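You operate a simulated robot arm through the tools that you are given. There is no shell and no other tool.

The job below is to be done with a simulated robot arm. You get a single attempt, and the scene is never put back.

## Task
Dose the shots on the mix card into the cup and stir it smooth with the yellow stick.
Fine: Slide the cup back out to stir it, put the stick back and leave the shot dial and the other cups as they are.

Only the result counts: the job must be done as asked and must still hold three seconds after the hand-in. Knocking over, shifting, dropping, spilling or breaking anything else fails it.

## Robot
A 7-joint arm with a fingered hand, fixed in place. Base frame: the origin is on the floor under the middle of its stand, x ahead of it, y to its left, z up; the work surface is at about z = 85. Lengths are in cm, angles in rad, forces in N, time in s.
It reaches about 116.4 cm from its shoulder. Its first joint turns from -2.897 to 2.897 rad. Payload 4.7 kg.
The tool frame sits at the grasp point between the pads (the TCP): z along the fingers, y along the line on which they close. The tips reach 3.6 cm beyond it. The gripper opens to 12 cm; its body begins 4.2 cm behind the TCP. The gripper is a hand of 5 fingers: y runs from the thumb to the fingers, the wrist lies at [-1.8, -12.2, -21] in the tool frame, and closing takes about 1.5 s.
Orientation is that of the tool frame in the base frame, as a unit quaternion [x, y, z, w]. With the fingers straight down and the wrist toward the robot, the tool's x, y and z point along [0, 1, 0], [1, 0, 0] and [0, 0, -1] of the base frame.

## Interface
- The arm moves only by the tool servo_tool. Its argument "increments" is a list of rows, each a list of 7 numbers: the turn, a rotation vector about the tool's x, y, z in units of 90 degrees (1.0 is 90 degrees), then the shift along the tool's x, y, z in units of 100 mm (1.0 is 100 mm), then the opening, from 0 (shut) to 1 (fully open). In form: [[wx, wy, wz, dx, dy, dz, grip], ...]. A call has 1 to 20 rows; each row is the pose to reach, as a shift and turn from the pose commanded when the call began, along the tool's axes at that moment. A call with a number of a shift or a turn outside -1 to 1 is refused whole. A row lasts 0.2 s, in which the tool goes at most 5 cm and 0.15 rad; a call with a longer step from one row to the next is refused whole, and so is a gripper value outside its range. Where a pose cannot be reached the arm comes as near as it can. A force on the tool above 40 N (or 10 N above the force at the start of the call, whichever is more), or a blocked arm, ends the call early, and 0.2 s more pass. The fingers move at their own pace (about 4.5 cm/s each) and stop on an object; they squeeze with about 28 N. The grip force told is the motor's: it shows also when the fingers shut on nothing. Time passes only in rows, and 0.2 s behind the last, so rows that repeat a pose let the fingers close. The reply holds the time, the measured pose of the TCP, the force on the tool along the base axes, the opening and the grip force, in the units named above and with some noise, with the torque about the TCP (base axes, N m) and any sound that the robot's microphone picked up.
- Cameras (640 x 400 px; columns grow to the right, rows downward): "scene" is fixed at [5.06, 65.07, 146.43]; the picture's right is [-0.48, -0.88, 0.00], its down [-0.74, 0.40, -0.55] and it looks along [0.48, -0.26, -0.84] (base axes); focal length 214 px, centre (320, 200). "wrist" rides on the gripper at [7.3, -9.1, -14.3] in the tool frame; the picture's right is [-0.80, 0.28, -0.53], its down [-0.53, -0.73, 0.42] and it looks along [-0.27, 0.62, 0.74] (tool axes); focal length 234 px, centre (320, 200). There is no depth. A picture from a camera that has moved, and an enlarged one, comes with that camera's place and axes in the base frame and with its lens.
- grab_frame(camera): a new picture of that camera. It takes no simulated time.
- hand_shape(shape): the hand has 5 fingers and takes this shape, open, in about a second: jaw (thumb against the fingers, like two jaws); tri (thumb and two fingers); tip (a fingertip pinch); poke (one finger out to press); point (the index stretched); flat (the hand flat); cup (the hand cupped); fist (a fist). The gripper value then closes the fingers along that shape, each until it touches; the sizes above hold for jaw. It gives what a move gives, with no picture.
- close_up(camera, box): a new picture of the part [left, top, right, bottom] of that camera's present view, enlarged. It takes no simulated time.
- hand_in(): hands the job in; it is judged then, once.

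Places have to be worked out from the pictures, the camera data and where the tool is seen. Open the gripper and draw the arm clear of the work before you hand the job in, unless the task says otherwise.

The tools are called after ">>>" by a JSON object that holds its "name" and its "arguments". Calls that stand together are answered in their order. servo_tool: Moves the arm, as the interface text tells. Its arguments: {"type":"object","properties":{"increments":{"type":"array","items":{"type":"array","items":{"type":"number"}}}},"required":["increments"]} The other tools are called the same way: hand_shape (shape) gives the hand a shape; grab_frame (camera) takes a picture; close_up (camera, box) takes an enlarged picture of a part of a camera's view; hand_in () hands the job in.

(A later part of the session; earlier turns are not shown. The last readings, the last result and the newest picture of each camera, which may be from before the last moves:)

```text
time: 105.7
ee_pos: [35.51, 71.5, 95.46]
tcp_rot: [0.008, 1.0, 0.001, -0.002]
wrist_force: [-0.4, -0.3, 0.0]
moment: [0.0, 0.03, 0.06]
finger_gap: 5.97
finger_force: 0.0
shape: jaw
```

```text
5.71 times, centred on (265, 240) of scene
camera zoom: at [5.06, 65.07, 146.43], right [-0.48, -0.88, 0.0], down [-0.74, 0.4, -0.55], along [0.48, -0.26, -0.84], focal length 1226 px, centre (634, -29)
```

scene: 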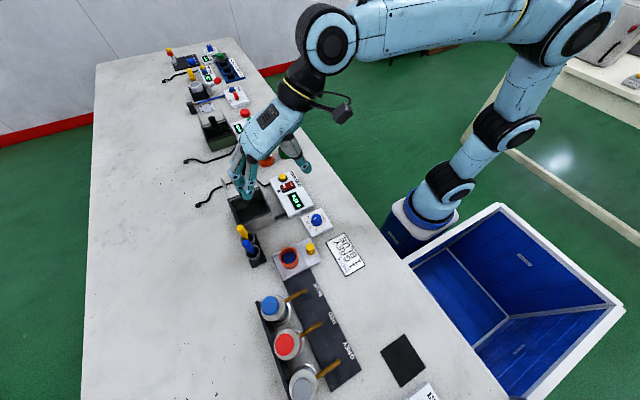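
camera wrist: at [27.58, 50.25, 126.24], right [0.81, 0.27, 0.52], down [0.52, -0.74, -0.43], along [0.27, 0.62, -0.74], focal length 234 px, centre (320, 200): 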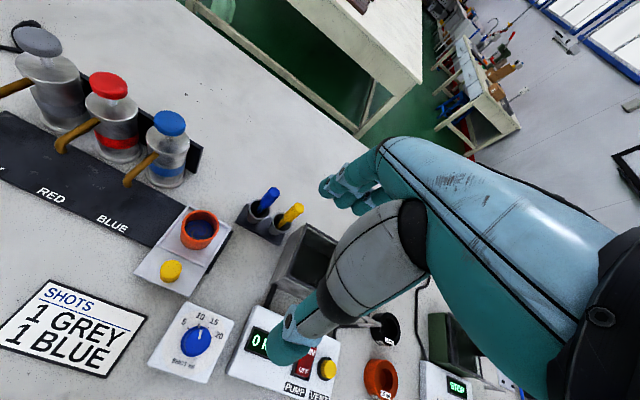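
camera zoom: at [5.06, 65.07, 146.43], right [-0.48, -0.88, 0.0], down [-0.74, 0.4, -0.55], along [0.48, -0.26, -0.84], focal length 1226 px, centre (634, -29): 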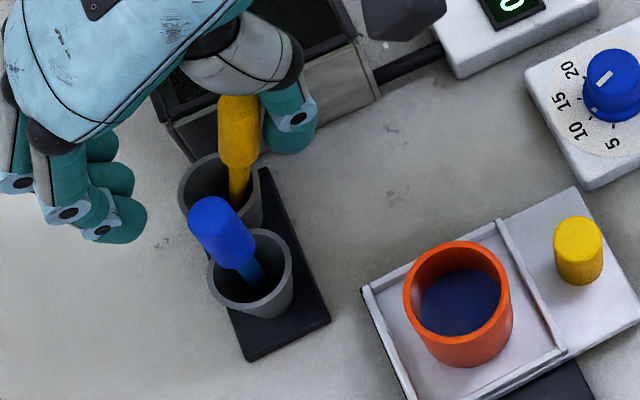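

The stick is leaning about 16° against my thumb rather than standing upright as it and the blue one did at first. I'll use the thumb to push it gently back upright by shifting slightly +y and closing slowly to a loose gap.

>>> {"name": "servo_tool", "arguments": {"increments": [[0, 0, 0, 0, 0.01, 0, 0.5], [0, 0, 0, 0, 0.02, 0, 0.47], [0, 0, 0, 0, 0.03, 0, 0.44], [0, 0, 0, 0, 0.03, 0, 0.41], [0, 0, 0, 0, 0.03, 0, 0.38], [0, 0, 0, 0, 0.03, 0, 0.35], [0, 0, 0, 0, 0.03, 0, 0.33], [0, 0, 0, 0, 0.03, 0, 0.31], [0, 0, 0, 0, 0.03, 0, 0.29], [0, 0, 0, 0, 0.03, 0, 0.27], [0, 0, 0, 0, 0.03, 0, 0.27]]}}

>>> {"name": "close_up", "arguments": {"camera": "wrist", "box": [240, 180, 360, 290]}}

>>> {"name": "close_up", "arguments": {"camera": "scene", "box": [225, 205, 305, 275]}}

```text
time: 108.1
ee_pos: [35.58, 71.84, 95.49]
tcp_rot: [0.007, 1.0, 0.001, -0.002]
wrist_force: [-1.0, 0.2, 0.1]
moment: [-0.03, -0.02, 0.0]
finger_gap: 3.3
finger_force: 0.1
shape: jaw
```

```text
3.64 times, centred on (300, 235) of wrist
camera zoom: at [28.15, 62.8, 109.78], right [0.81, 0.27, 0.52], down [0.52, -0.74, -0.43], along [0.27, 0.62, -0.74], focal length 852 px, centre (393, 73)
```

zoom: 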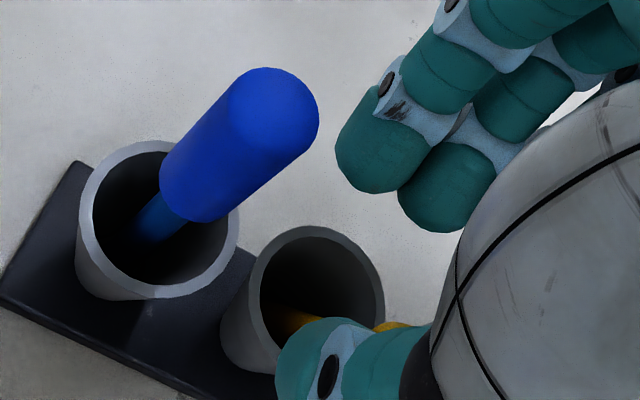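

```text
5.71 times, centred on (265, 240) of scene
camera zoom: at [5.06, 65.07, 146.43], right [-0.48, -0.88, 0.0], down [-0.74, 0.4, -0.55], along [0.48, -0.26, -0.84], focal length 1226 px, centre (634, -29)
```

zoom: 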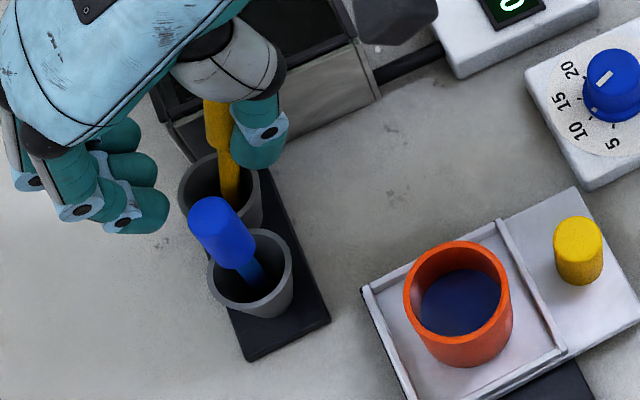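

The handle slipped to the +x flank of the thumb, now leaning toward +x and -y. I'll open again and see where it rests on its own before regrasping it properly.

>>> {"name": "servo_tool", "arguments": {"increments": [[0, 0, 0, 0, 0, 0, 0.32], [0, 0, 0, 0, 0, 0, 0.37], [0, 0, 0, 0, 0, 0, 0.42], [0, 0, 0, 0, 0, 0, 0.47], [0, 0, 0, 0, 0, 0, 0.52], [0, 0, 0, 0, 0, 0, 0.57], [0, 0, 0, 0, 0, 0, 0.62], [0, 0, 0, 0, 0, 0, 0.67], [0, 0, 0, 0, 0, 0, 0.7]]}}

>>> {"name": "close_up", "arguments": {"camera": "wrist", "box": [220, 180, 380, 310]}}

>>> {"name": "close_up", "arguments": {"camera": "scene", "box": [225, 195, 305, 275]}}

```text
time: 110.1
ee_pos: [35.51, 71.78, 95.33]
tcp_rot: [0.008, 1.0, 0.001, -0.002]
wrist_force: [0.0, -0.6, 0.0]
moment: [-0.05, 0.0, 0.02]
finger_gap: 8.39
finger_force: 0.1
shape: jaw
```

```text
3.08 times, centred on (300, 245) of wrist
camera zoom: at [28.15, 62.81, 109.78], right [0.81, 0.27, 0.52], down [0.52, -0.74, -0.43], along [0.27, 0.62, -0.74], focal length 720 px, centre (382, 62)
```

zoom: 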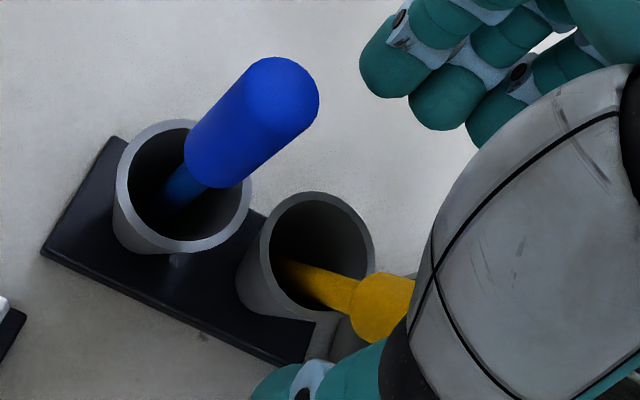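

```text
5.00 times, centred on (265, 235) of scene
camera zoom: at [5.06, 65.07, 146.43], right [-0.48, -0.88, 0.0], down [-0.74, 0.4, -0.55], along [0.48, -0.26, -0.84], focal length 1072 px, centre (595, 25)
```

zoom: 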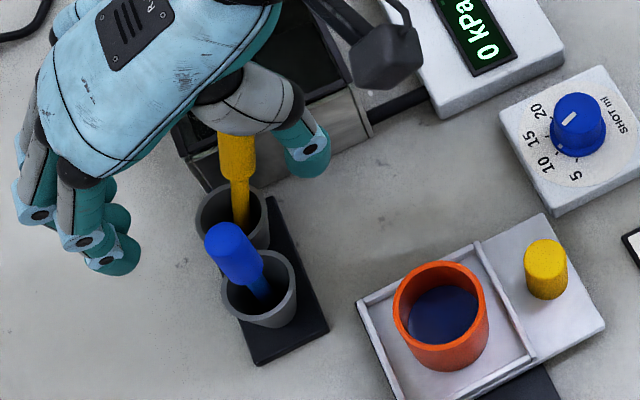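

The stick is in the pot but rests about 27° over, propped on the rim toward +x/-y. It stood upright before, so I'll redo the placement. First I'll raise the hand for a clear look at it.

>>> {"name": "servo_tool", "arguments": {"increments": [[0, 0, 0, 0, 0, -0.1, 0.7], [0, 0, 0, 0, 0, -0.25, 0.7], [0, 0, 0, 0, 0, -0.45, 0.7], [0, 0, 0, 0, 0, -0.65, 0.7], [0, 0, 0, 0, 0, -0.85, 0.7], [0, 0, 0, 0, -0.2, -0.95, 0.7], [0, 0, 0, 0, -0.45, -0.95, 0.7]]}}

>>> {"name": "close_up", "arguments": {"camera": "wrist", "box": [220, 150, 380, 290]}}

>>> {"name": "close_up", "arguments": {"camera": "scene", "box": [220, 205, 300, 275]}}

```text
time: 111.7
ee_pos: [35.5, 67.26, 104.91]
tcp_rot: [0.007, 1.0, 0.0, -0.001]
wrist_force: [-0.2, -0.3, -0.6]
moment: [-0.01, 0.0, 0.0]
finger_gap: 8.37
finger_force: 0.1
shape: jaw
```

```text
2.86 times, centred on (300, 220) of wrist
camera zoom: at [28.14, 58.27, 119.28], right [0.81, 0.27, 0.52], down [0.52, -0.74, -0.43], along [0.27, 0.62, -0.74], focal length 669 px, centre (377, 143)
```

zoom: 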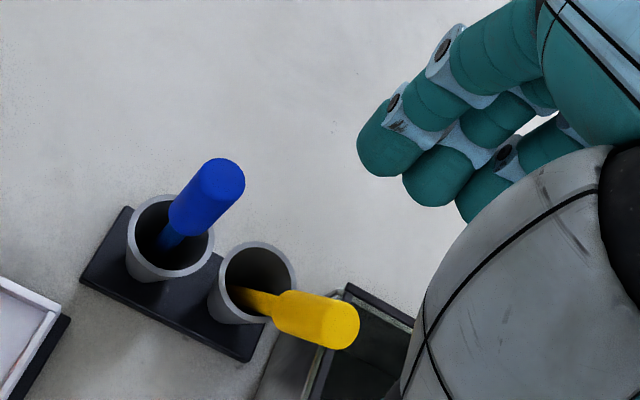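

```text
5.71 times, centred on (260, 240) of scene
camera zoom: at [5.06, 65.07, 146.43], right [-0.48, -0.88, 0.0], down [-0.74, 0.4, -0.55], along [0.48, -0.26, -0.84], focal length 1226 px, centre (663, -29)
```

zoom: 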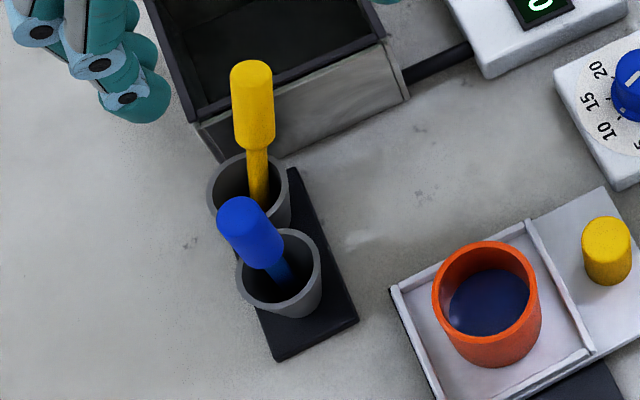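

Refined: the leaning handle runs from (36.6, 70.15, 92.3) to (38.1, 68.95, 95.9). I'll tilt the hand roughly parallel to it and hover just above, staying over the box rim at z≈90.

>>> {"name": "servo_tool", "arguments": {"increments": [[-0.05, 0.025, 0, -0.08, 0, 0.05, 0.6], [-0.1, 0.05, 0, -0.16, -0.01, 0.12, 0.5], [-0.15, 0.075, 0, -0.24, -0.02, 0.2, 0.45], [-0.197, 0.0955, 0, -0.313, -0.019, 0.3, 0.45], [-0.197, 0.0955, 0, -0.313, -0.019, 0.3, 0.45]]}}

>>> {"name": "close_up", "arguments": {"camera": "wrist", "box": [200, 140, 400, 300]}}

>>> {"name": "close_up", "arguments": {"camera": "scene", "box": [200, 160, 320, 275]}}

```text
time: 112.9
ee_pos: [38.51, 67.11, 102.06]
tcp_rot: [0.007, 0.985, 0.155, -0.075]
wrist_force: [-0.9, 0.1, 0.0]
moment: [-0.04, 0.0, -0.01]
finger_gap: 5.45
finger_force: 0.0
shape: jaw
```

```text
2.50 times, centred on (300, 220) of wrist
camera zoom: at [33.12, 53.96, 113.78], right [0.88, 0.11, 0.46], down [0.44, -0.56, -0.7], along [0.18, 0.82, -0.54], focal length 585 px, centre (370, 150)
```

zoom: 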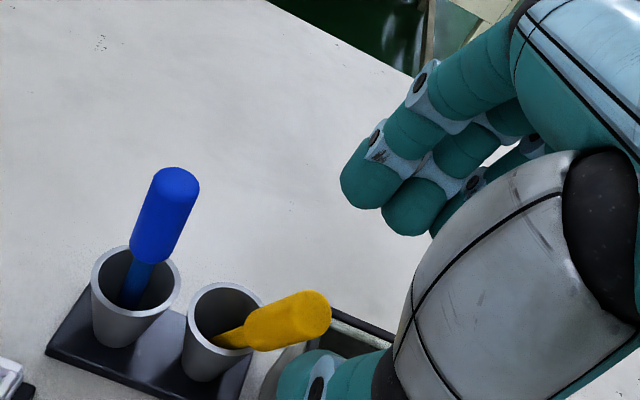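

```text
3.48 times, centred on (260, 218) of scene
camera zoom: at [5.06, 65.07, 146.43], right [-0.48, -0.88, 0.0], down [-0.74, 0.4, -0.55], along [0.48, -0.26, -0.84], focal length 746 px, centre (529, 139)
```

zoom: 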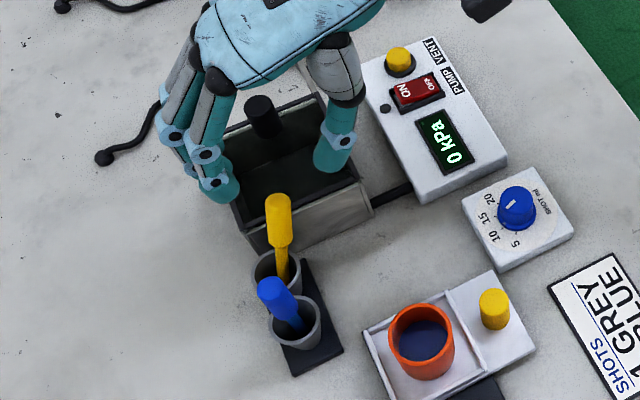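

The hand is lined up with the leaning handle, with the stick near tool (0, -0.2) along the approach. I'll advance along the fingers toward the handle with a 5.4 cm opening.

>>> {"name": "servo_tool", "arguments": {"increments": [[0, 0, 0, 0, -0.02, 0.12, 0.45], [0, 0, 0, 0, -0.02, 0.25, 0.45], [0, 0, 0, 0, -0.02, 0.38, 0.45], [0, 0, 0, 0, -0.02, 0.5, 0.45], [0, 0, 0, 0, -0.02, 0.5, 0.45]]}}

>>> {"name": "close_up", "arguments": {"camera": "wrist", "box": [220, 150, 400, 310]}}

>>> {"name": "close_up", "arguments": {"camera": "scene", "box": [210, 180, 310, 270]}}

```text
time: 114.1
ee_pos: [37.96, 68.53, 97.24]
tcp_rot: [0.007, 0.985, 0.155, -0.075]
wrist_force: [-0.1, -0.4, 0.0]
moment: [-0.02, 0.0, -0.02]
finger_gap: 5.42
finger_force: 0.0
shape: jaw
```

```text
2.50 times, centred on (310, 230) of wrist
camera zoom: at [32.41, 55.39, 108.98], right [0.88, 0.11, 0.46], down [0.44, -0.56, -0.7], along [0.18, 0.82, -0.54], focal length 585 px, centre (345, 125)
```

zoom: 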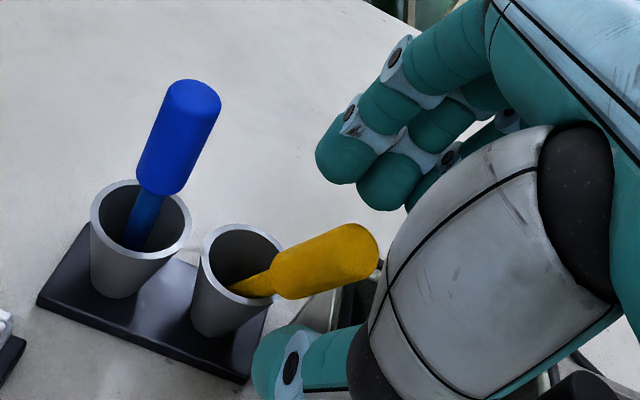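

```text
4.44 times, centred on (260, 225) of scene
camera zoom: at [5.06, 65.07, 146.43], right [-0.48, -0.88, 0.0], down [-0.74, 0.4, -0.55], along [0.48, -0.26, -0.84], focal length 953 px, centre (587, 89)
```

zoom: 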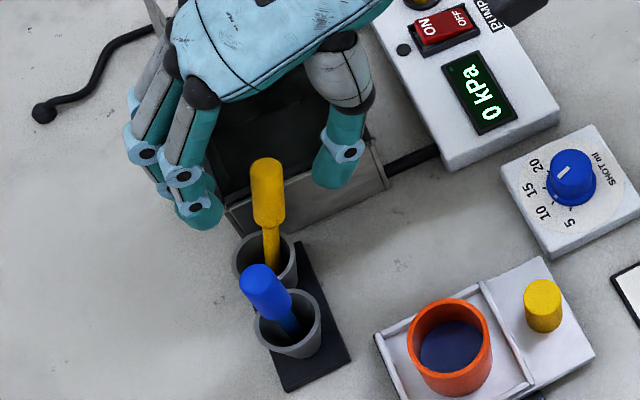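

The geometry looks right, with the handle between thumb and fingers and clear of the pot and box. I'll go the last 1.7 cm and then close gradually.

>>> {"name": "servo_tool", "arguments": {"increments": [[0, 0, 0, 0, 0, 0.08, 0.45], [0, 0, 0, 0, 0, 0.17, 0.45], [0, 0, 0, 0, 0, 0.17, 0.4], [0, 0, 0, 0, 0, 0.17, 0.35], [0, 0, 0, 0, 0, 0.17, 0.3]]}}

>>> {"name": "close_up", "arguments": {"camera": "wrist", "box": [220, 150, 400, 310]}}

>>> {"name": "close_up", "arguments": {"camera": "scene", "box": [210, 180, 310, 270]}}

```text
time: 115.3
ee_pos: [37.71, 68.9, 95.56]
tcp_rot: [0.008, 0.985, 0.155, -0.075]
wrist_force: [-0.4, -0.1, 0.0]
moment: [0.0, 0.01, -0.02]
finger_gap: 3.64
finger_force: 0.0
shape: jaw
```

```text
2.50 times, centred on (310, 230) of wrist
camera zoom: at [32.19, 55.89, 107.39], right [0.88, 0.11, 0.46], down [0.44, -0.56, -0.7], along [0.18, 0.82, -0.54], focal length 585 px, centre (345, 125)
```

zoom: 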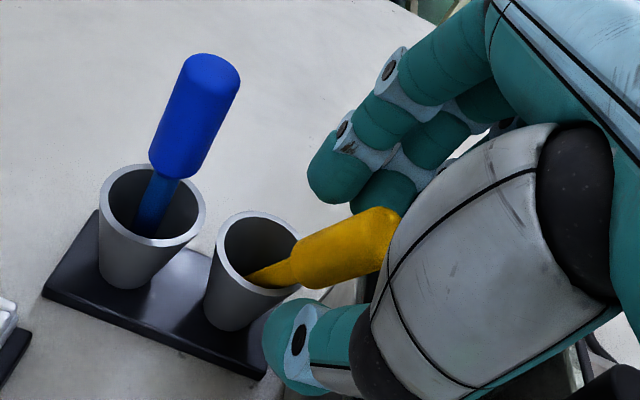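

```text
4.44 times, centred on (260, 225) of scene
camera zoom: at [5.06, 65.07, 146.43], right [-0.48, -0.88, 0.0], down [-0.74, 0.4, -0.55], along [0.48, -0.26, -0.84], focal length 953 px, centre (587, 89)
```

zoom: 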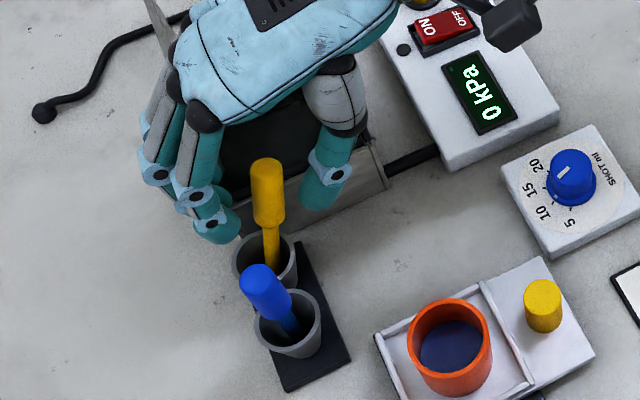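

The handle sits squarely between the pads with nothing else touched. I'll close on it.

>>> {"name": "servo_tool", "arguments": {"increments": [[0, 0, 0, 0, 0, 0, 0.24], [0, 0, 0, 0, 0, 0, 0.2], [0, 0, 0, 0, 0, 0, 0.16], [0, 0, 0, 0, 0, 0, 0.12], [0, 0, 0, 0, 0, 0, 0.06], [0, 0, 0, 0, 0, 0, 0], [0, 0, 0, 0, 0, 0, 0], [0, 0, 0, 0, 0, 0, 0]]}}

>>> {"name": "close_up", "arguments": {"camera": "wrist", "box": [220, 150, 400, 310]}}

>>> {"name": "close_up", "arguments": {"camera": "scene", "box": [210, 180, 310, 270]}}

```text
time: 117.1
ee_pos: [37.66, 69.02, 95.73]
tcp_rot: [0.007, 0.985, 0.155, -0.076]
wrist_force: [-0.3, -0.1, 0.1]
moment: [0.01, -0.01, -0.01]
finger_gap: 0.95
finger_force: 27.1
shape: jaw
```

```text
2.50 times, centred on (310, 230) of wrist
camera zoom: at [32.19, 55.89, 107.39], right [0.88, 0.11, 0.46], down [0.44, -0.56, -0.7], along [0.18, 0.82, -0.54], focal length 585 px, centre (345, 125)
```

zoom: 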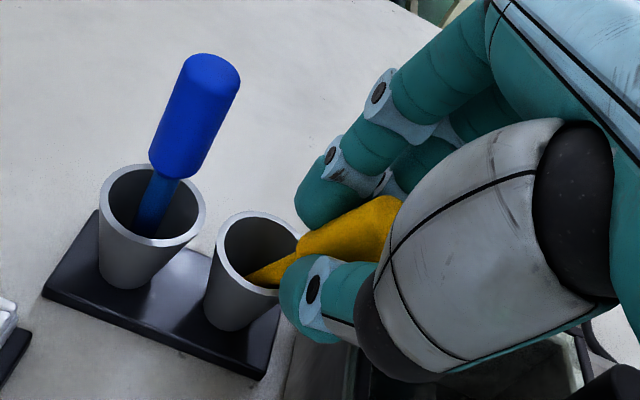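

```text
4.44 times, centred on (260, 225) of scene
camera zoom: at [5.06, 65.07, 146.43], right [-0.48, -0.88, 0.0], down [-0.74, 0.4, -0.55], along [0.48, -0.26, -0.84], focal length 953 px, centre (587, 89)
```

zoom: 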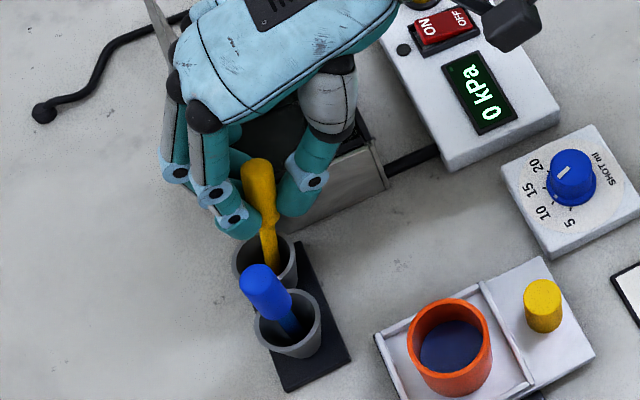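

It's gripped firmly and the pot hasn't moved. I'll draw the stick out along its lean.

>>> {"name": "servo_tool", "arguments": {"increments": [[0, 0, 0, 0, 0, -0.05, 0], [0, 0, 0, -0.005, 0, -0.1, 0], [0, 0, 0, -0.01, 0, -0.15, 0], [0, 0, 0, -0.02, 0, -0.2, 0], [0, 0, 0, -0.03, 0, -0.3, 0], [0, 0, 0, -0.03, 0, -0.4, 0], [0, 0, 0, -0.03, 0, -0.5, 0], [0, 0, 0, -0.03, 0, -0.6, 0], [0, 0, 0, -0.03, 0, -0.7, 0], [0, 0, 0, -0.03, 0, -0.8, 0], [0, 0, 0, -0.03, 0, -0.9, 0]]}}

>>> {"name": "close_up", "arguments": {"camera": "wrist", "box": [200, 150, 400, 310]}}

>>> {"name": "close_up", "arguments": {"camera": "scene", "box": [210, 160, 310, 270]}}

```text
time: 119.5
ee_pos: [39.24, 66.09, 104.06]
tcp_rot: [0.007, 0.985, 0.155, -0.075]
wrist_force: [0.1, -0.3, -0.8]
moment: [-0.03, -0.03, 0.01]
finger_gap: 0.93
finger_force: 28.1
shape: jaw
```

```text
2.50 times, centred on (300, 230) of wrist
camera zoom: at [33.73, 53.07, 115.81], right [0.88, 0.11, 0.46], down [0.44, -0.56, -0.7], along [0.18, 0.82, -0.54], focal length 585 px, centre (370, 125)
```

zoom: 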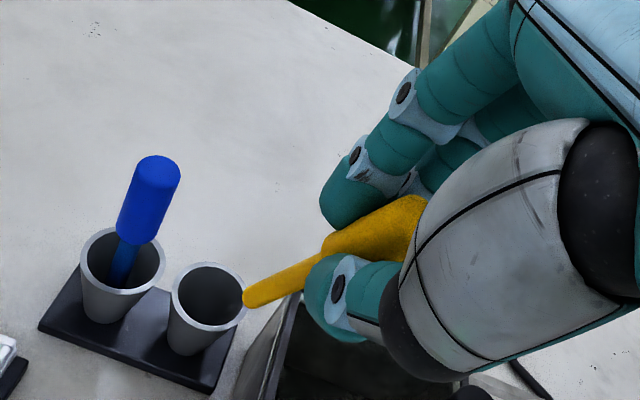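

```text
3.64 times, centred on (260, 215) of scene
camera zoom: at [5.06, 65.07, 146.43], right [-0.48, -0.88, 0.0], down [-0.74, 0.4, -0.55], along [0.48, -0.26, -0.84], focal length 780 px, centre (538, 146)
```

zoom: 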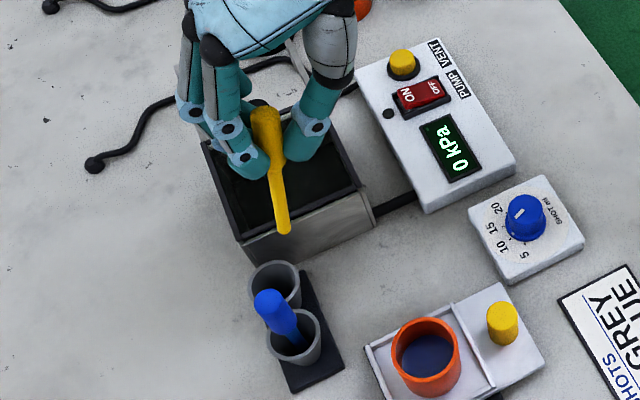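

The stick is out and nearly parallel to the fingers, and the pot hasn't moved. I'll reduce the hand tilt so the stick is almost vertical, and bring its foot over the pot slightly to the -y side, so that on release it only settles a few degrees onto the near rim.

>>> {"name": "servo_tool", "arguments": {"increments": [[0.03, -0.04, -0.008, 0.1, 0.08, 0.04, 0], [0.06, -0.08, -0.016, 0.2, 0.16, 0.08, 0], [0.09, -0.12, -0.024, 0.28, 0.24, 0.12, 0], [0.0955, -0.125, -0.025, 0.343, 0.2955, 0.15, 0], [0.0955, -0.125, -0.025, 0.343, 0.2955, 0.15, 0]]}}

>>> {"name": "close_up", "arguments": {"camera": "wrist", "box": [200, 150, 400, 310]}}

>>> {"name": "close_up", "arguments": {"camera": "scene", "box": [205, 165, 305, 275]}}

```text
time: 120.7
ee_pos: [35.81, 69.33, 104.0]
tcp_rot: [-0.002, 0.996, 0.081, 0.024]
wrist_force: [-0.1, -0.7, 0.1]
moment: [0.01, 0.06, 0.0]
finger_gap: 0.92
finger_force: 28.0
shape: jaw
```

```text
2.50 times, centred on (300, 230) of wrist
camera zoom: at [27.85, 58.17, 116.29], right [0.78, 0.19, 0.6], down [0.56, -0.65, -0.51], along [0.3, 0.73, -0.61], focal length 585 px, centre (370, 125)
```

zoom: 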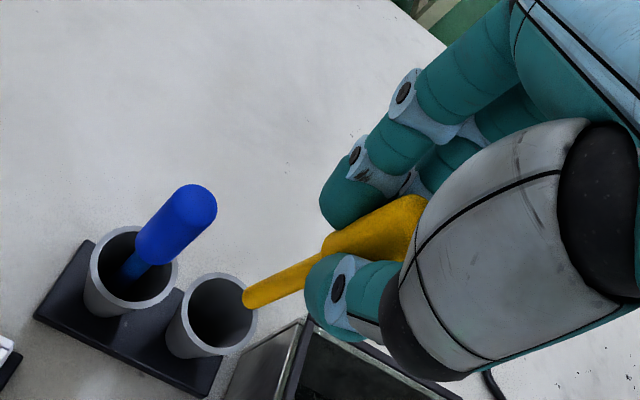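

```text
3.64 times, centred on (255, 220) of scene
camera zoom: at [5.06, 65.07, 146.43], right [-0.48, -0.88, 0.0], down [-0.74, 0.4, -0.55], along [0.48, -0.26, -0.84], focal length 780 px, centre (556, 127)
```

zoom: 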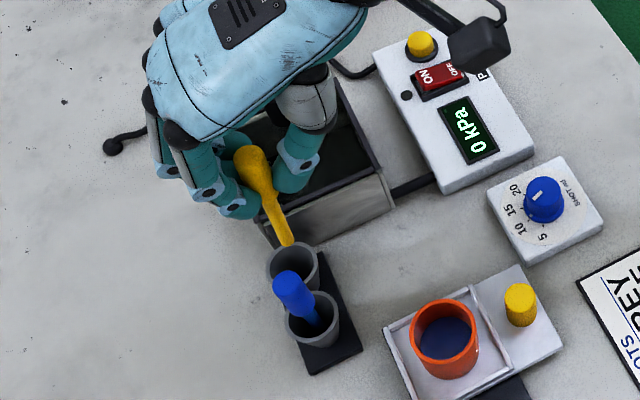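

The foot is at (35.7, 70.9) over the pot centre (35.67, 71.44), and the stick leans only about 6° toward -y. I'll lower straight down into the pot.

>>> {"name": "servo_tool", "arguments": {"increments": [[0, 0, 0, 0.004, -0.033, 0.1, 0], [0, 0, 0, 0.009, -0.05, 0.2, 0], [0, 0, 0, 0.014, -0.066, 0.3, 0], [0, 0, 0, 0.019, -0.083, 0.4, 0], [0, 0, 0, 0.024, -0.099, 0.5, 0], [0, 0, 0, 0.028, -0.112, 0.58, 0], [0, 0, 0, 0.031, -0.12, 0.637, 0]]}}

>>> {"name": "close_up", "arguments": {"camera": "wrist", "box": [200, 150, 400, 310]}}

>>> {"name": "close_up", "arguments": {"camera": "scene", "box": [205, 180, 305, 275]}}

```text
time: 122.3
ee_pos: [35.71, 69.21, 97.76]
tcp_rot: [-0.002, 0.996, 0.081, 0.024]
wrist_force: [0.2, 1.6, -0.5]
moment: [0.13, -0.03, 0.0]
finger_gap: 0.94
finger_force: 27.7
shape: jaw
```

```text
2.50 times, centred on (300, 230) of wrist
camera zoom: at [27.81, 57.94, 109.88], right [0.78, 0.19, 0.6], down [0.56, -0.65, -0.51], along [0.3, 0.73, -0.61], focal length 585 px, centre (370, 125)
```

zoom: 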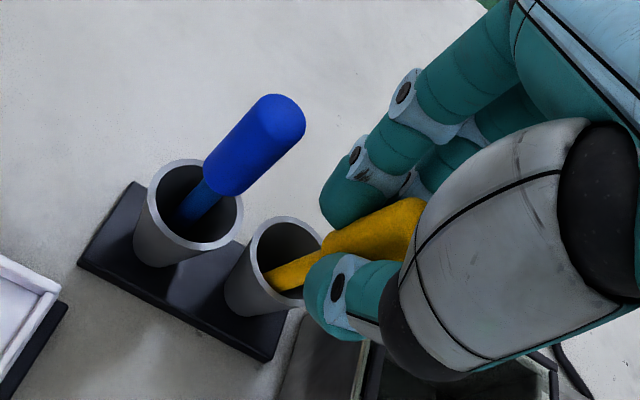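

```text
4.21 times, centred on (255, 228) of scene
camera zoom: at [5.06, 65.07, 146.43], right [-0.48, -0.88, 0.0], down [-0.74, 0.4, -0.55], along [0.48, -0.26, -0.84], focal length 903 px, centre (594, 84)
```

zoom: 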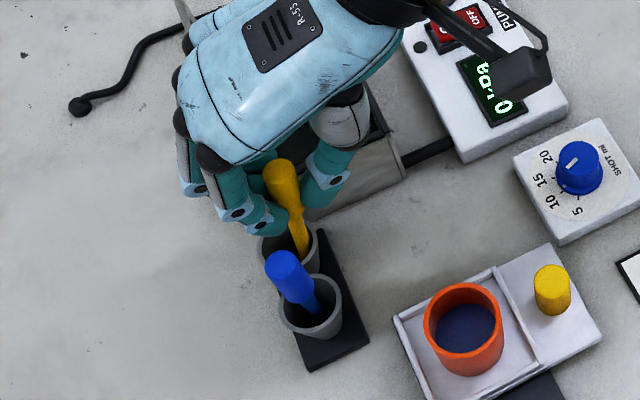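

A light 1.6 N side force shows the foot brushing the -y inner wall. I'll ease +y by 0.3 cm and lower the rest gently.

>>> {"name": "servo_tool", "arguments": {"increments": [[0, 0, 0, 0, 0.03, 0.005, 0], [0, 0, 0, 0.002, 0.024, 0.045, 0], [0, 0, 0, 0.004, 0.018, 0.085, 0], [0, 0, 0, 0.006, 0.011, 0.125, 0], [0, 0, 0, 0.007, 0.006, 0.155, 0]]}}

>>> {"name": "close_up", "arguments": {"camera": "scene", "box": [205, 180, 305, 275]}}

```text
time: 123.5
ee_pos: [35.85, 69.59, 96.18]
tcp_rot: [-0.003, 0.996, 0.081, 0.026]
wrist_force: [-0.1, 2.0, 1.1]
moment: [0.19, -0.01, -0.04]
finger_gap: 0.88
finger_force: 28.1
shape: jaw
```

```text
4.21 times, centred on (255, 228) of scene
camera zoom: at [5.06, 65.07, 146.43], right [-0.48, -0.88, 0.0], down [-0.74, 0.4, -0.55], along [0.48, -0.26, -0.84], focal length 903 px, centre (594, 84)
```

zoom: 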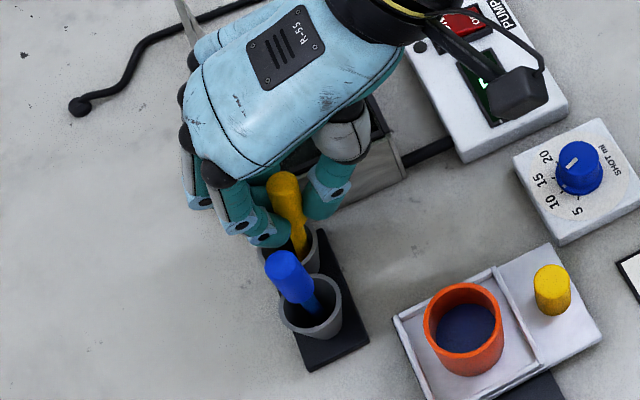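

The foot is still lightly pressing the lower -y wall at 2 N. I'll shift +y another 0.3 cm to relieve it.

>>> {"name": "servo_tool", "arguments": {"increments": [[0, 0, 0, 0, 0.015, 0.002, 0], [0, 0, 0, 0, 0.03, 0.005, 0], [0, 0, 0, 0, 0.03, 0.005, 0]]}}

>>> {"name": "close_up", "arguments": {"camera": "wrist", "box": [240, 180, 380, 310]}}

>>> {"name": "close_up", "arguments": {"camera": "scene", "box": [225, 200, 305, 275]}}

```text
time: 124.3
ee_pos: [35.81, 69.77, 96.04]
tcp_rot: [-0.002, 0.996, 0.081, 0.023]
wrist_force: [0.0, 0.1, 2.8]
moment: [0.01, 0.0, 0.02]
finger_gap: 0.93
finger_force: 28.2
shape: jaw
```

```text
3.08 times, centred on (310, 245) of wrist
camera zoom: at [27.84, 58.55, 108.4], right [0.78, 0.19, 0.6], down [0.56, -0.65, -0.51], along [0.3, 0.73, -0.61], focal length 720 px, centre (351, 62)
```

zoom: 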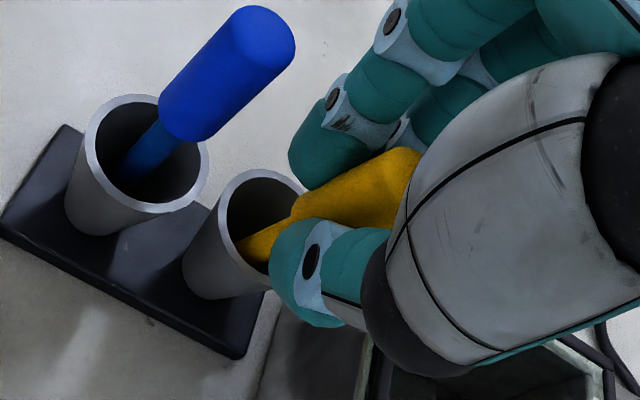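

```text
5.33 times, centred on (265, 238) of scene
camera zoom: at [5.06, 65.07, 146.43], right [-0.48, -0.88, 0.0], down [-0.74, 0.4, -0.55], along [0.48, -0.26, -0.84], focal length 1144 px, centre (613, 0)
```

zoom: 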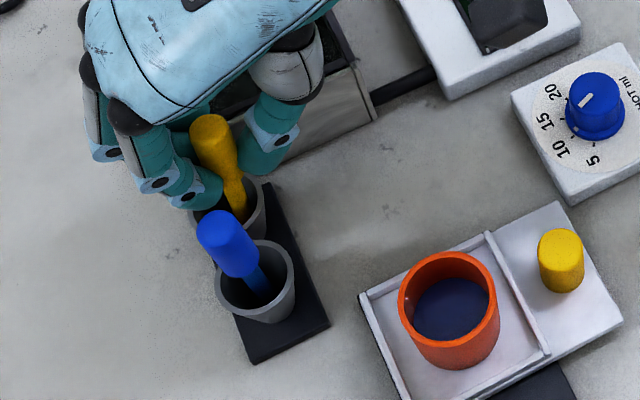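

The foot now stands on the pot floor at +2.8 N with no side load, and the stick leans about 6° toward -y. I'll swing the hand about the foot to make the stick vertical before releasing.

>>> {"name": "servo_tool", "arguments": {"increments": [[0.0, 0, 0, 0, 0.003, -0.012, 0], [0.017, 0, 0, 0, 0.029, -0.012, 0], [0.034, 0, 0, 0, 0.056, -0.009, 0], [0.051, 0, 0, 0, 0.083, -0.006, 0], [0.067, 0, 0, 0, 0.11, -0.002, 0], [0.067, 0, 0, 0, 0.11, -0.002, 0]]}}

>>> {"name": "close_up", "arguments": {"camera": "wrist", "box": [240, 180, 380, 310]}}

>>> {"name": "close_up", "arguments": {"camera": "scene", "box": [225, 200, 305, 275]}}

```text
time: 125.7
ee_pos: [35.79, 70.92, 96.33]
tcp_rot: [0.0, 0.999, 0.029, 0.024]
wrist_force: [0.4, 0.4, 0.0]
moment: [0.02, -0.02, -0.03]
finger_gap: 0.9
finger_force: 28.0
shape: jaw
```

```text
3.08 times, centred on (310, 245) of wrist
camera zoom: at [27.79, 61.13, 109.73], right [0.78, 0.25, 0.58], down [0.55, -0.71, -0.44], along [0.3, 0.66, -0.69], focal length 720 px, centre (351, 62)
```

zoom: 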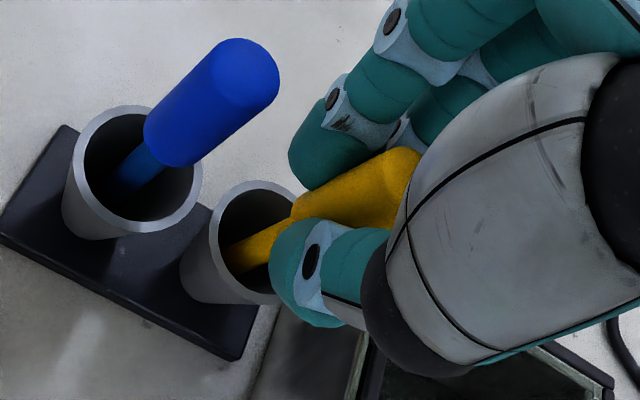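

```text
5.33 times, centred on (265, 238) of scene
camera zoom: at [5.06, 65.07, 146.43], right [-0.48, -0.88, 0.0], down [-0.74, 0.4, -0.55], along [0.48, -0.26, -0.84], focal length 1144 px, centre (613, 0)
```

zoom: 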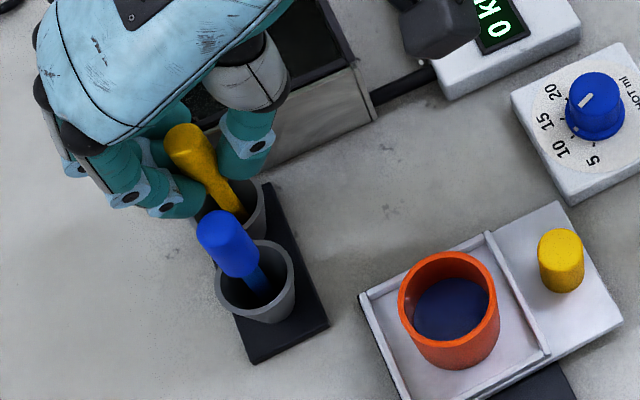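

The stick now looks vertical in both views. I'll lower the last bit to the floor, then release very slowly.

>>> {"name": "servo_tool", "arguments": {"increments": [[0, 0, 0, 0, 0, 0.01, 0], [0, 0, 0, 0, -0.001, 0.02, 0], [0, 0, 0, 0, -0.001, 0.028, 0], [0, 0, 0, 0, -0.001, 0.028, 0]]}}

```text
time: 126.7
ee_pos: [35.89, 71.04, 96.11]
tcp_rot: [0.0, 0.999, 0.031, 0.024]
wrist_force: [0.8, 0.0, 12.5]
moment: [0.08, -0.07, -0.03]
finger_gap: 1.0
finger_force: 28.3
shape: jaw
```

The foot is pressing the floor at 12.5 N, which is too firm. I'll back off slightly until it's only lightly seated.

>>> {"name": "servo_tool", "arguments": {"increments": [[0, 0, 0, 0, 0, -0.007, 0], [0, 0, 0, 0, 0, -0.012, 0], [0, 0, 0, 0, 0, -0.012, 0]]}}

>>> {"name": "close_up", "arguments": {"camera": "wrist", "box": [240, 180, 380, 310]}}

>>> {"name": "close_up", "arguments": {"camera": "scene", "box": [225, 200, 305, 275]}}

```text
time: 127.5
ee_pos: [35.82, 70.89, 96.16]
tcp_rot: [0.0, 0.999, 0.029, 0.024]
wrist_force: [1.0, 0.4, 13.4]
moment: [0.17, -0.03, 0.0]
finger_gap: 0.96
finger_force: 28.0
shape: jaw
```

```text
3.08 times, centred on (310, 245) of wrist
camera zoom: at [27.78, 61.01, 109.53], right [0.78, 0.25, 0.58], down [0.55, -0.71, -0.44], along [0.3, 0.66, -0.69], focal length 720 px, centre (351, 62)
```

zoom: 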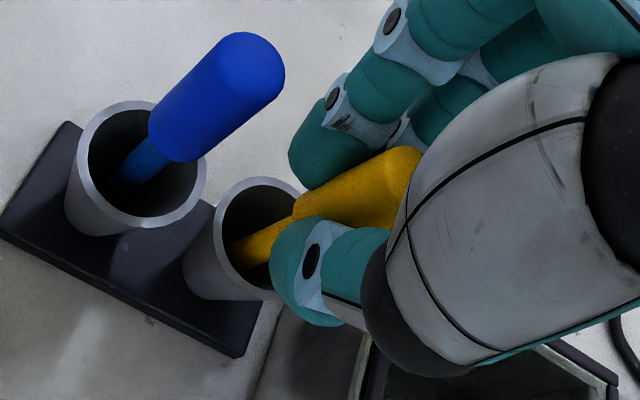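

```text
5.33 times, centred on (265, 238) of scene
camera zoom: at [5.06, 65.07, 146.43], right [-0.48, -0.88, 0.0], down [-0.74, 0.4, -0.55], along [0.48, -0.26, -0.84], focal length 1144 px, centre (613, 0)
```

zoom: 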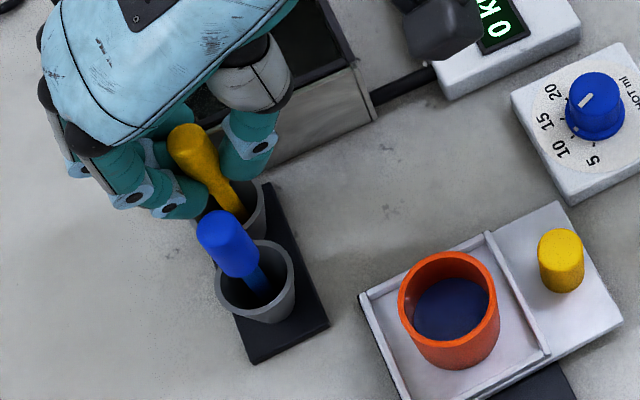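

The load is still about 13 N, so I'll lift another 0.15 cm.

>>> {"name": "servo_tool", "arguments": {"increments": [[0, 0, 0, 0, 0, -0.008, 0], [0, 0, 0, 0, 0, -0.016, 0], [0, 0, 0, 0, 0, -0.016, 0]]}}

```text
time: 128.3
ee_pos: [35.8, 70.9, 96.24]
tcp_rot: [-0.001, 0.999, 0.028, 0.024]
wrist_force: [1.1, 2.0, 7.5]
moment: [0.09, -0.04, 0.01]
finger_gap: 0.95
finger_force: 27.6
shape: jaw
```

>>> {"name": "servo_tool", "arguments": {"increments": [[0, 0, 0, 0, 0, -0.006, 0], [0, 0, 0, 0, 0, -0.01, 0], [0, 0, 0, 0, 0, -0.01, 0]]}}

```text
time: 129.1
ee_pos: [35.81, 70.97, 96.21]
tcp_rot: [-0.001, 0.999, 0.027, 0.025]
wrist_force: [1.4, 0.6, -0.2]
moment: [0.03, 0.01, -0.02]
finger_gap: 0.98
finger_force: 28.1
shape: jaw
```

The load is now near zero, so the stick is just seated and vertical. I'll open in tiny steps so neither pad drags it.

>>> {"name": "servo_tool", "arguments": {"increments": [[0, 0, 0, 0, 0, 0, 0.06], [0, 0, 0, 0, 0, 0, 0.07], [0, 0, 0, 0, 0, 0, 0.075], [0, 0, 0, 0, 0, 0, 0.08], [0, 0, 0, 0, 0, 0, 0.083], [0, 0, 0, 0, 0, 0, 0.086], [0, 0, 0, 0, 0, 0, 0.089], [0, 0, 0, 0, 0, 0, 0.092], [0, 0, 0, 0, 0, 0, 0.095], [0, 0, 0, 0, 0, 0, 0.098], [0, 0, 0, 0, 0, 0, 0.101], [0, 0, 0, 0, 0, 0, 0.104], [0, 0, 0, 0, 0, 0, 0.107], [0, 0, 0, 0, 0, 0, 0.11], [0, 0, 0, 0, 0, 0, 0.113], [0, 0, 0, 0, 0, 0, 0.116], [0, 0, 0, 0, 0, 0, 0.12]]}}

>>> {"name": "close_up", "arguments": {"camera": "wrist", "box": [240, 180, 380, 310]}}

>>> {"name": "close_up", "arguments": {"camera": "scene", "box": [225, 200, 305, 275]}}

```text
time: 132.7
ee_pos: [35.84, 70.87, 96.25]
tcp_rot: [-0.001, 0.999, 0.029, 0.024]
wrist_force: [0.0, -0.3, -0.4]
moment: [0.02, 0.03, 0.03]
finger_gap: 1.35
finger_force: 0.1
shape: jaw
```

```text
3.08 times, centred on (310, 245) of wrist
camera zoom: at [27.8, 61.06, 109.72], right [0.78, 0.25, 0.58], down [0.55, -0.71, -0.44], along [0.3, 0.66, -0.69], focal length 720 px, centre (351, 62)
```

zoom: 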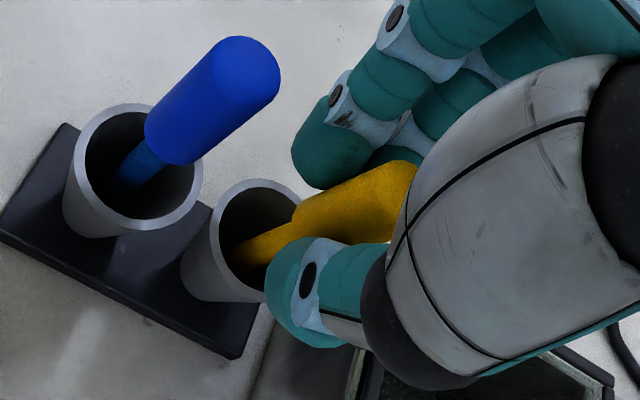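

```text
5.33 times, centred on (265, 238) of scene
camera zoom: at [5.06, 65.07, 146.43], right [-0.48, -0.88, 0.0], down [-0.74, 0.4, -0.55], along [0.48, -0.26, -0.84], focal length 1144 px, centre (613, 0)
```

zoom: 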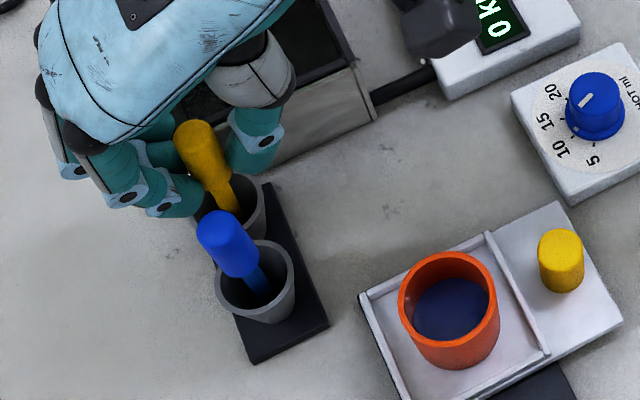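

The grip has let go (gap 1.35), and the stick is leaning about 5° onto the thumb. I'll nudge the hand +y with this loose gap so the thumb brings it back to vertical.

>>> {"name": "servo_tool", "arguments": {"increments": [[0, 0, 0, 0, 0.01, 0, 0.12], [0, 0, 0, 0, 0.02, 0, 0.12], [0, 0, 0, 0, 0.03, 0, 0.12], [0, 0, 0, 0, 0.04, 0, 0.12], [0, 0, 0, 0, 0.05, 0, 0.12], [0, 0, 0, 0, 0.05, 0, 0.12]]}}

>>> {"name": "close_up", "arguments": {"camera": "wrist", "box": [240, 180, 380, 310]}}

>>> {"name": "close_up", "arguments": {"camera": "scene", "box": [225, 200, 305, 275]}}

```text
time: 134.1
ee_pos: [35.83, 71.33, 96.37]
tcp_rot: [-0.001, 0.999, 0.029, 0.024]
wrist_force: [0.4, 0.6, -0.5]
moment: [0.02, -0.01, 0.04]
finger_gap: 1.37
finger_force: 0.2
shape: jaw
```

```text
3.08 times, centred on (310, 245) of wrist
camera zoom: at [27.77, 61.52, 109.79], right [0.78, 0.25, 0.58], down [0.55, -0.71, -0.44], along [0.3, 0.66, -0.69], focal length 720 px, centre (351, 62)
```

zoom: 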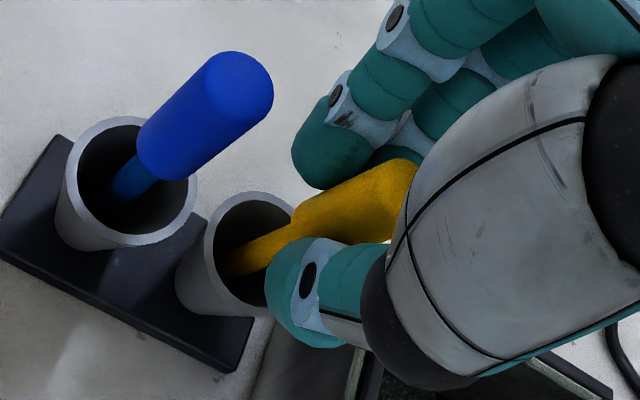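

```text
5.33 times, centred on (265, 238) of scene
camera zoom: at [5.06, 65.07, 146.43], right [-0.48, -0.88, 0.0], down [-0.74, 0.4, -0.55], along [0.48, -0.26, -0.84], focal length 1144 px, centre (613, 0)
```

zoom: 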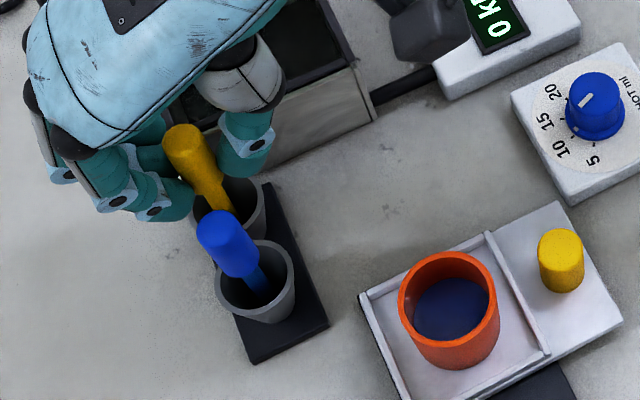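

The stick now looks vertical with the thumb just touching. I'll widen the gap slightly and see whether it stands on its own.

>>> {"name": "servo_tool", "arguments": {"increments": [[0, 0, 0, 0, 0.002, 0, 0.123], [0, 0, 0, 0, 0.004, 0, 0.126], [0, 0, 0, 0, 0.006, 0, 0.129], [0, 0, 0, 0, 0.006, 0, 0.132], [0, 0, 0, 0, 0.006, 0, 0.135], [0, 0, 0, 0, 0.006, 0, 0.138], [0, 0, 0, 0, 0.006, 0, 0.142], [0, 0, 0, 0, 0.006, 0, 0.146], [0, 0, 0, 0, 0.006, 0, 0.15], [0, 0, 0, 0, 0.006, 0, 0.155], [0, 0, 0, 0, 0.006, 0, 0.16], [0, 0, 0, 0, 0.006, 0, 0.16]]}}

>>> {"name": "close_up", "arguments": {"camera": "wrist", "box": [240, 180, 380, 310]}}

>>> {"name": "close_up", "arguments": {"camera": "scene", "box": [225, 200, 305, 275]}}

```text
time: 136.7
ee_pos: [35.78, 71.48, 96.3]
tcp_rot: [-0.001, 0.999, 0.029, 0.025]
wrist_force: [0.3, -0.7, 0.1]
moment: [0.02, 0.0, 0.02]
finger_gap: 1.88
finger_force: 0.1
shape: jaw
```

```text
3.08 times, centred on (310, 245) of wrist
camera zoom: at [27.77, 61.55, 109.76], right [0.78, 0.25, 0.58], down [0.55, -0.71, -0.44], along [0.3, 0.66, -0.69], focal length 720 px, centre (351, 62)
```

zoom: 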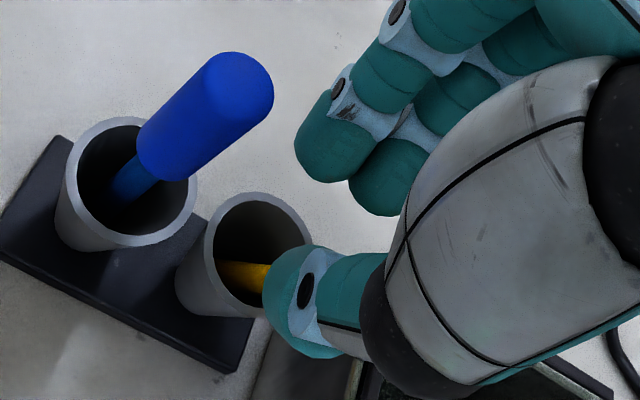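

```text
5.33 times, centred on (265, 238) of scene
camera zoom: at [5.06, 65.07, 146.43], right [-0.48, -0.88, 0.0], down [-0.74, 0.4, -0.55], along [0.48, -0.26, -0.84], focal length 1144 px, centre (613, 0)
```

zoom: 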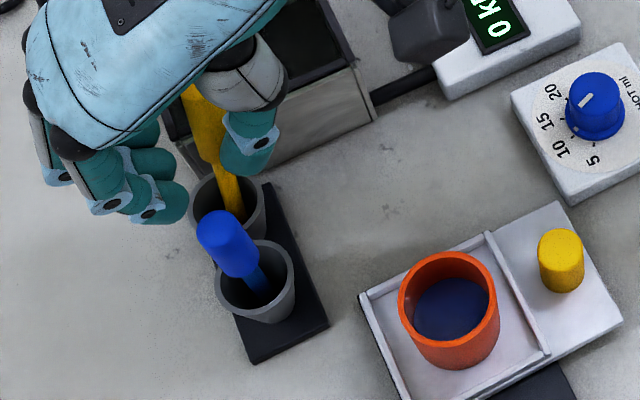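

The stick tipped out sideways (+x) between the pads, so it won't balance upright after handling; it wants to rest on the pot's rim. I'll open, back away and see how it sits now.

>>> {"name": "servo_tool", "arguments": {"increments": [[0, 0, 0, 0, 0, 0, 0.22], [0, 0, 0, 0, 0, 0, 0.28], [0, 0, 0, 0, 0, 0, 0.34], [0, 0, 0, 0, 0, 0, 0.4], [0, 0, 0, 0, 0, 0, 0.46], [0, 0, 0, 0, 0, 0, 0.52], [0, 0, 0, 0, 0, 0, 0.58], [0, 0, 0, 0, 0, 0, 0.64], [0, 0, 0, 0, 0, 0, 0.7], [0, 0, 0, 0, 0, -0.1, 0.7], [0, 0, 0, 0, 0, -0.3, 0.7], [0, 0, 0, 0, 0, -0.5, 0.7], [0, 0, 0, 0, 0, -0.7, 0.7], [0, 0, 0, 0, -0.2, -0.9, 0.7], [0, 0, 0, 0, -0.45, -0.95, 0.7]]}}

>>> {"name": "close_up", "arguments": {"camera": "wrist", "box": [220, 150, 380, 290]}}

>>> {"name": "close_up", "arguments": {"camera": "scene", "box": [220, 205, 300, 275]}}

```text
time: 139.9
ee_pos: [35.4, 66.32, 105.48]
tcp_rot: [-0.002, 0.999, 0.028, 0.024]
wrist_force: [0.4, 0.8, -1.2]
moment: [-0.02, 0.03, -0.01]
finger_gap: 8.35
finger_force: 0.1
shape: jaw
```

```text
2.86 times, centred on (300, 220) of wrist
camera zoom: at [27.33, 56.46, 118.92], right [0.78, 0.25, 0.58], down [0.55, -0.71, -0.44], along [0.3, 0.66, -0.69], focal length 669 px, centre (377, 143)
```

zoom: 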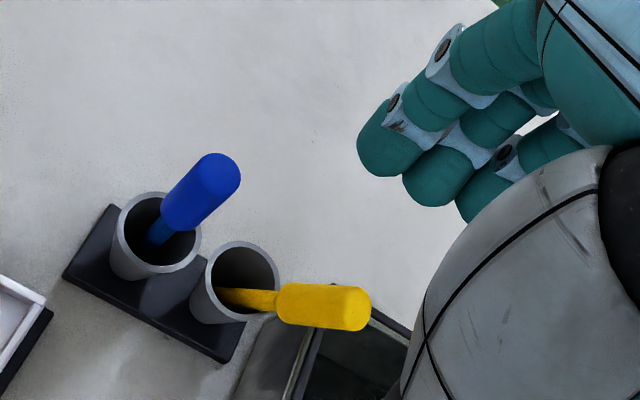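

```text
5.71 times, centred on (260, 240) of scene
camera zoom: at [5.06, 65.07, 146.43], right [-0.48, -0.88, 0.0], down [-0.74, 0.4, -0.55], along [0.48, -0.26, -0.84], focal length 1226 px, centre (663, -29)
```

zoom: 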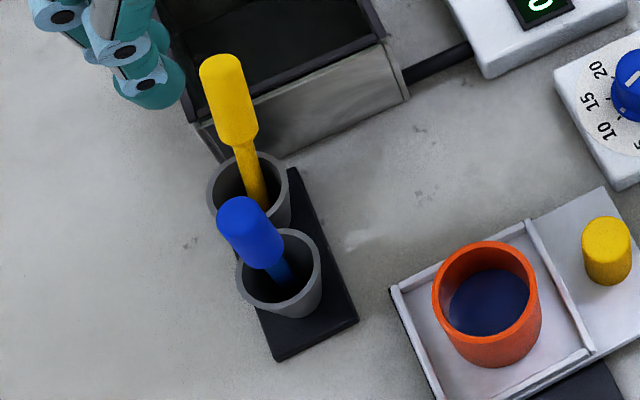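

The stick rests in its pot, leaning on the rim at about 25° with its foot at the bottom, well clear of the box. I'll check it's static and compare the whole station with the first pictures, including the dial, other cups, tray, card and pots.

>>> {"name": "close_up", "arguments": {"camera": "scene", "box": [220, 160, 380, 280]}}

>>> {"name": "grab_frame", "arguments": {"camera": "scene"}}

```text
3.33 times, centred on (300, 220) of scene
camera zoom: at [5.06, 65.07, 146.43], right [-0.48, -0.88, 0.0], down [-0.74, 0.4, -0.55], along [0.48, -0.26, -0.84], focal length 715 px, centre (387, 133)
```

zoom: 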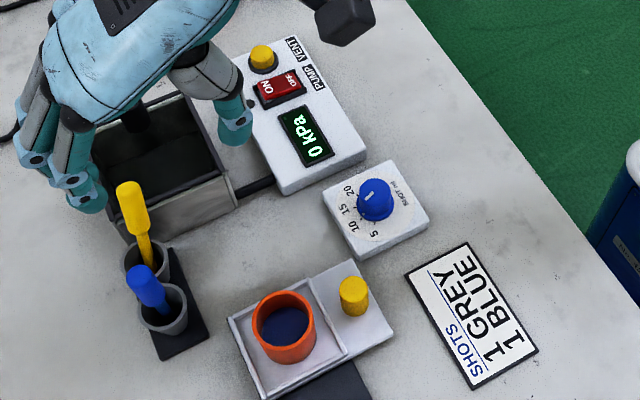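

```text
taken
```

scene: 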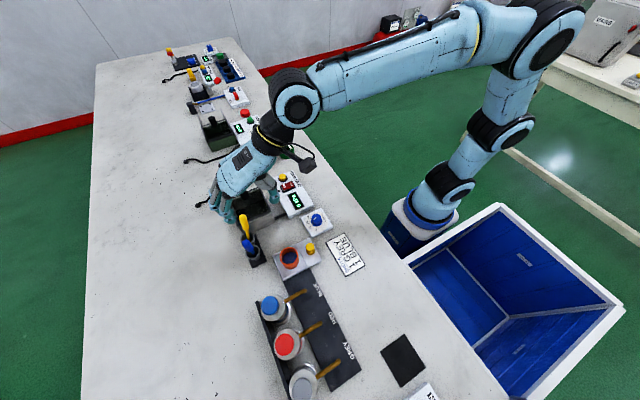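

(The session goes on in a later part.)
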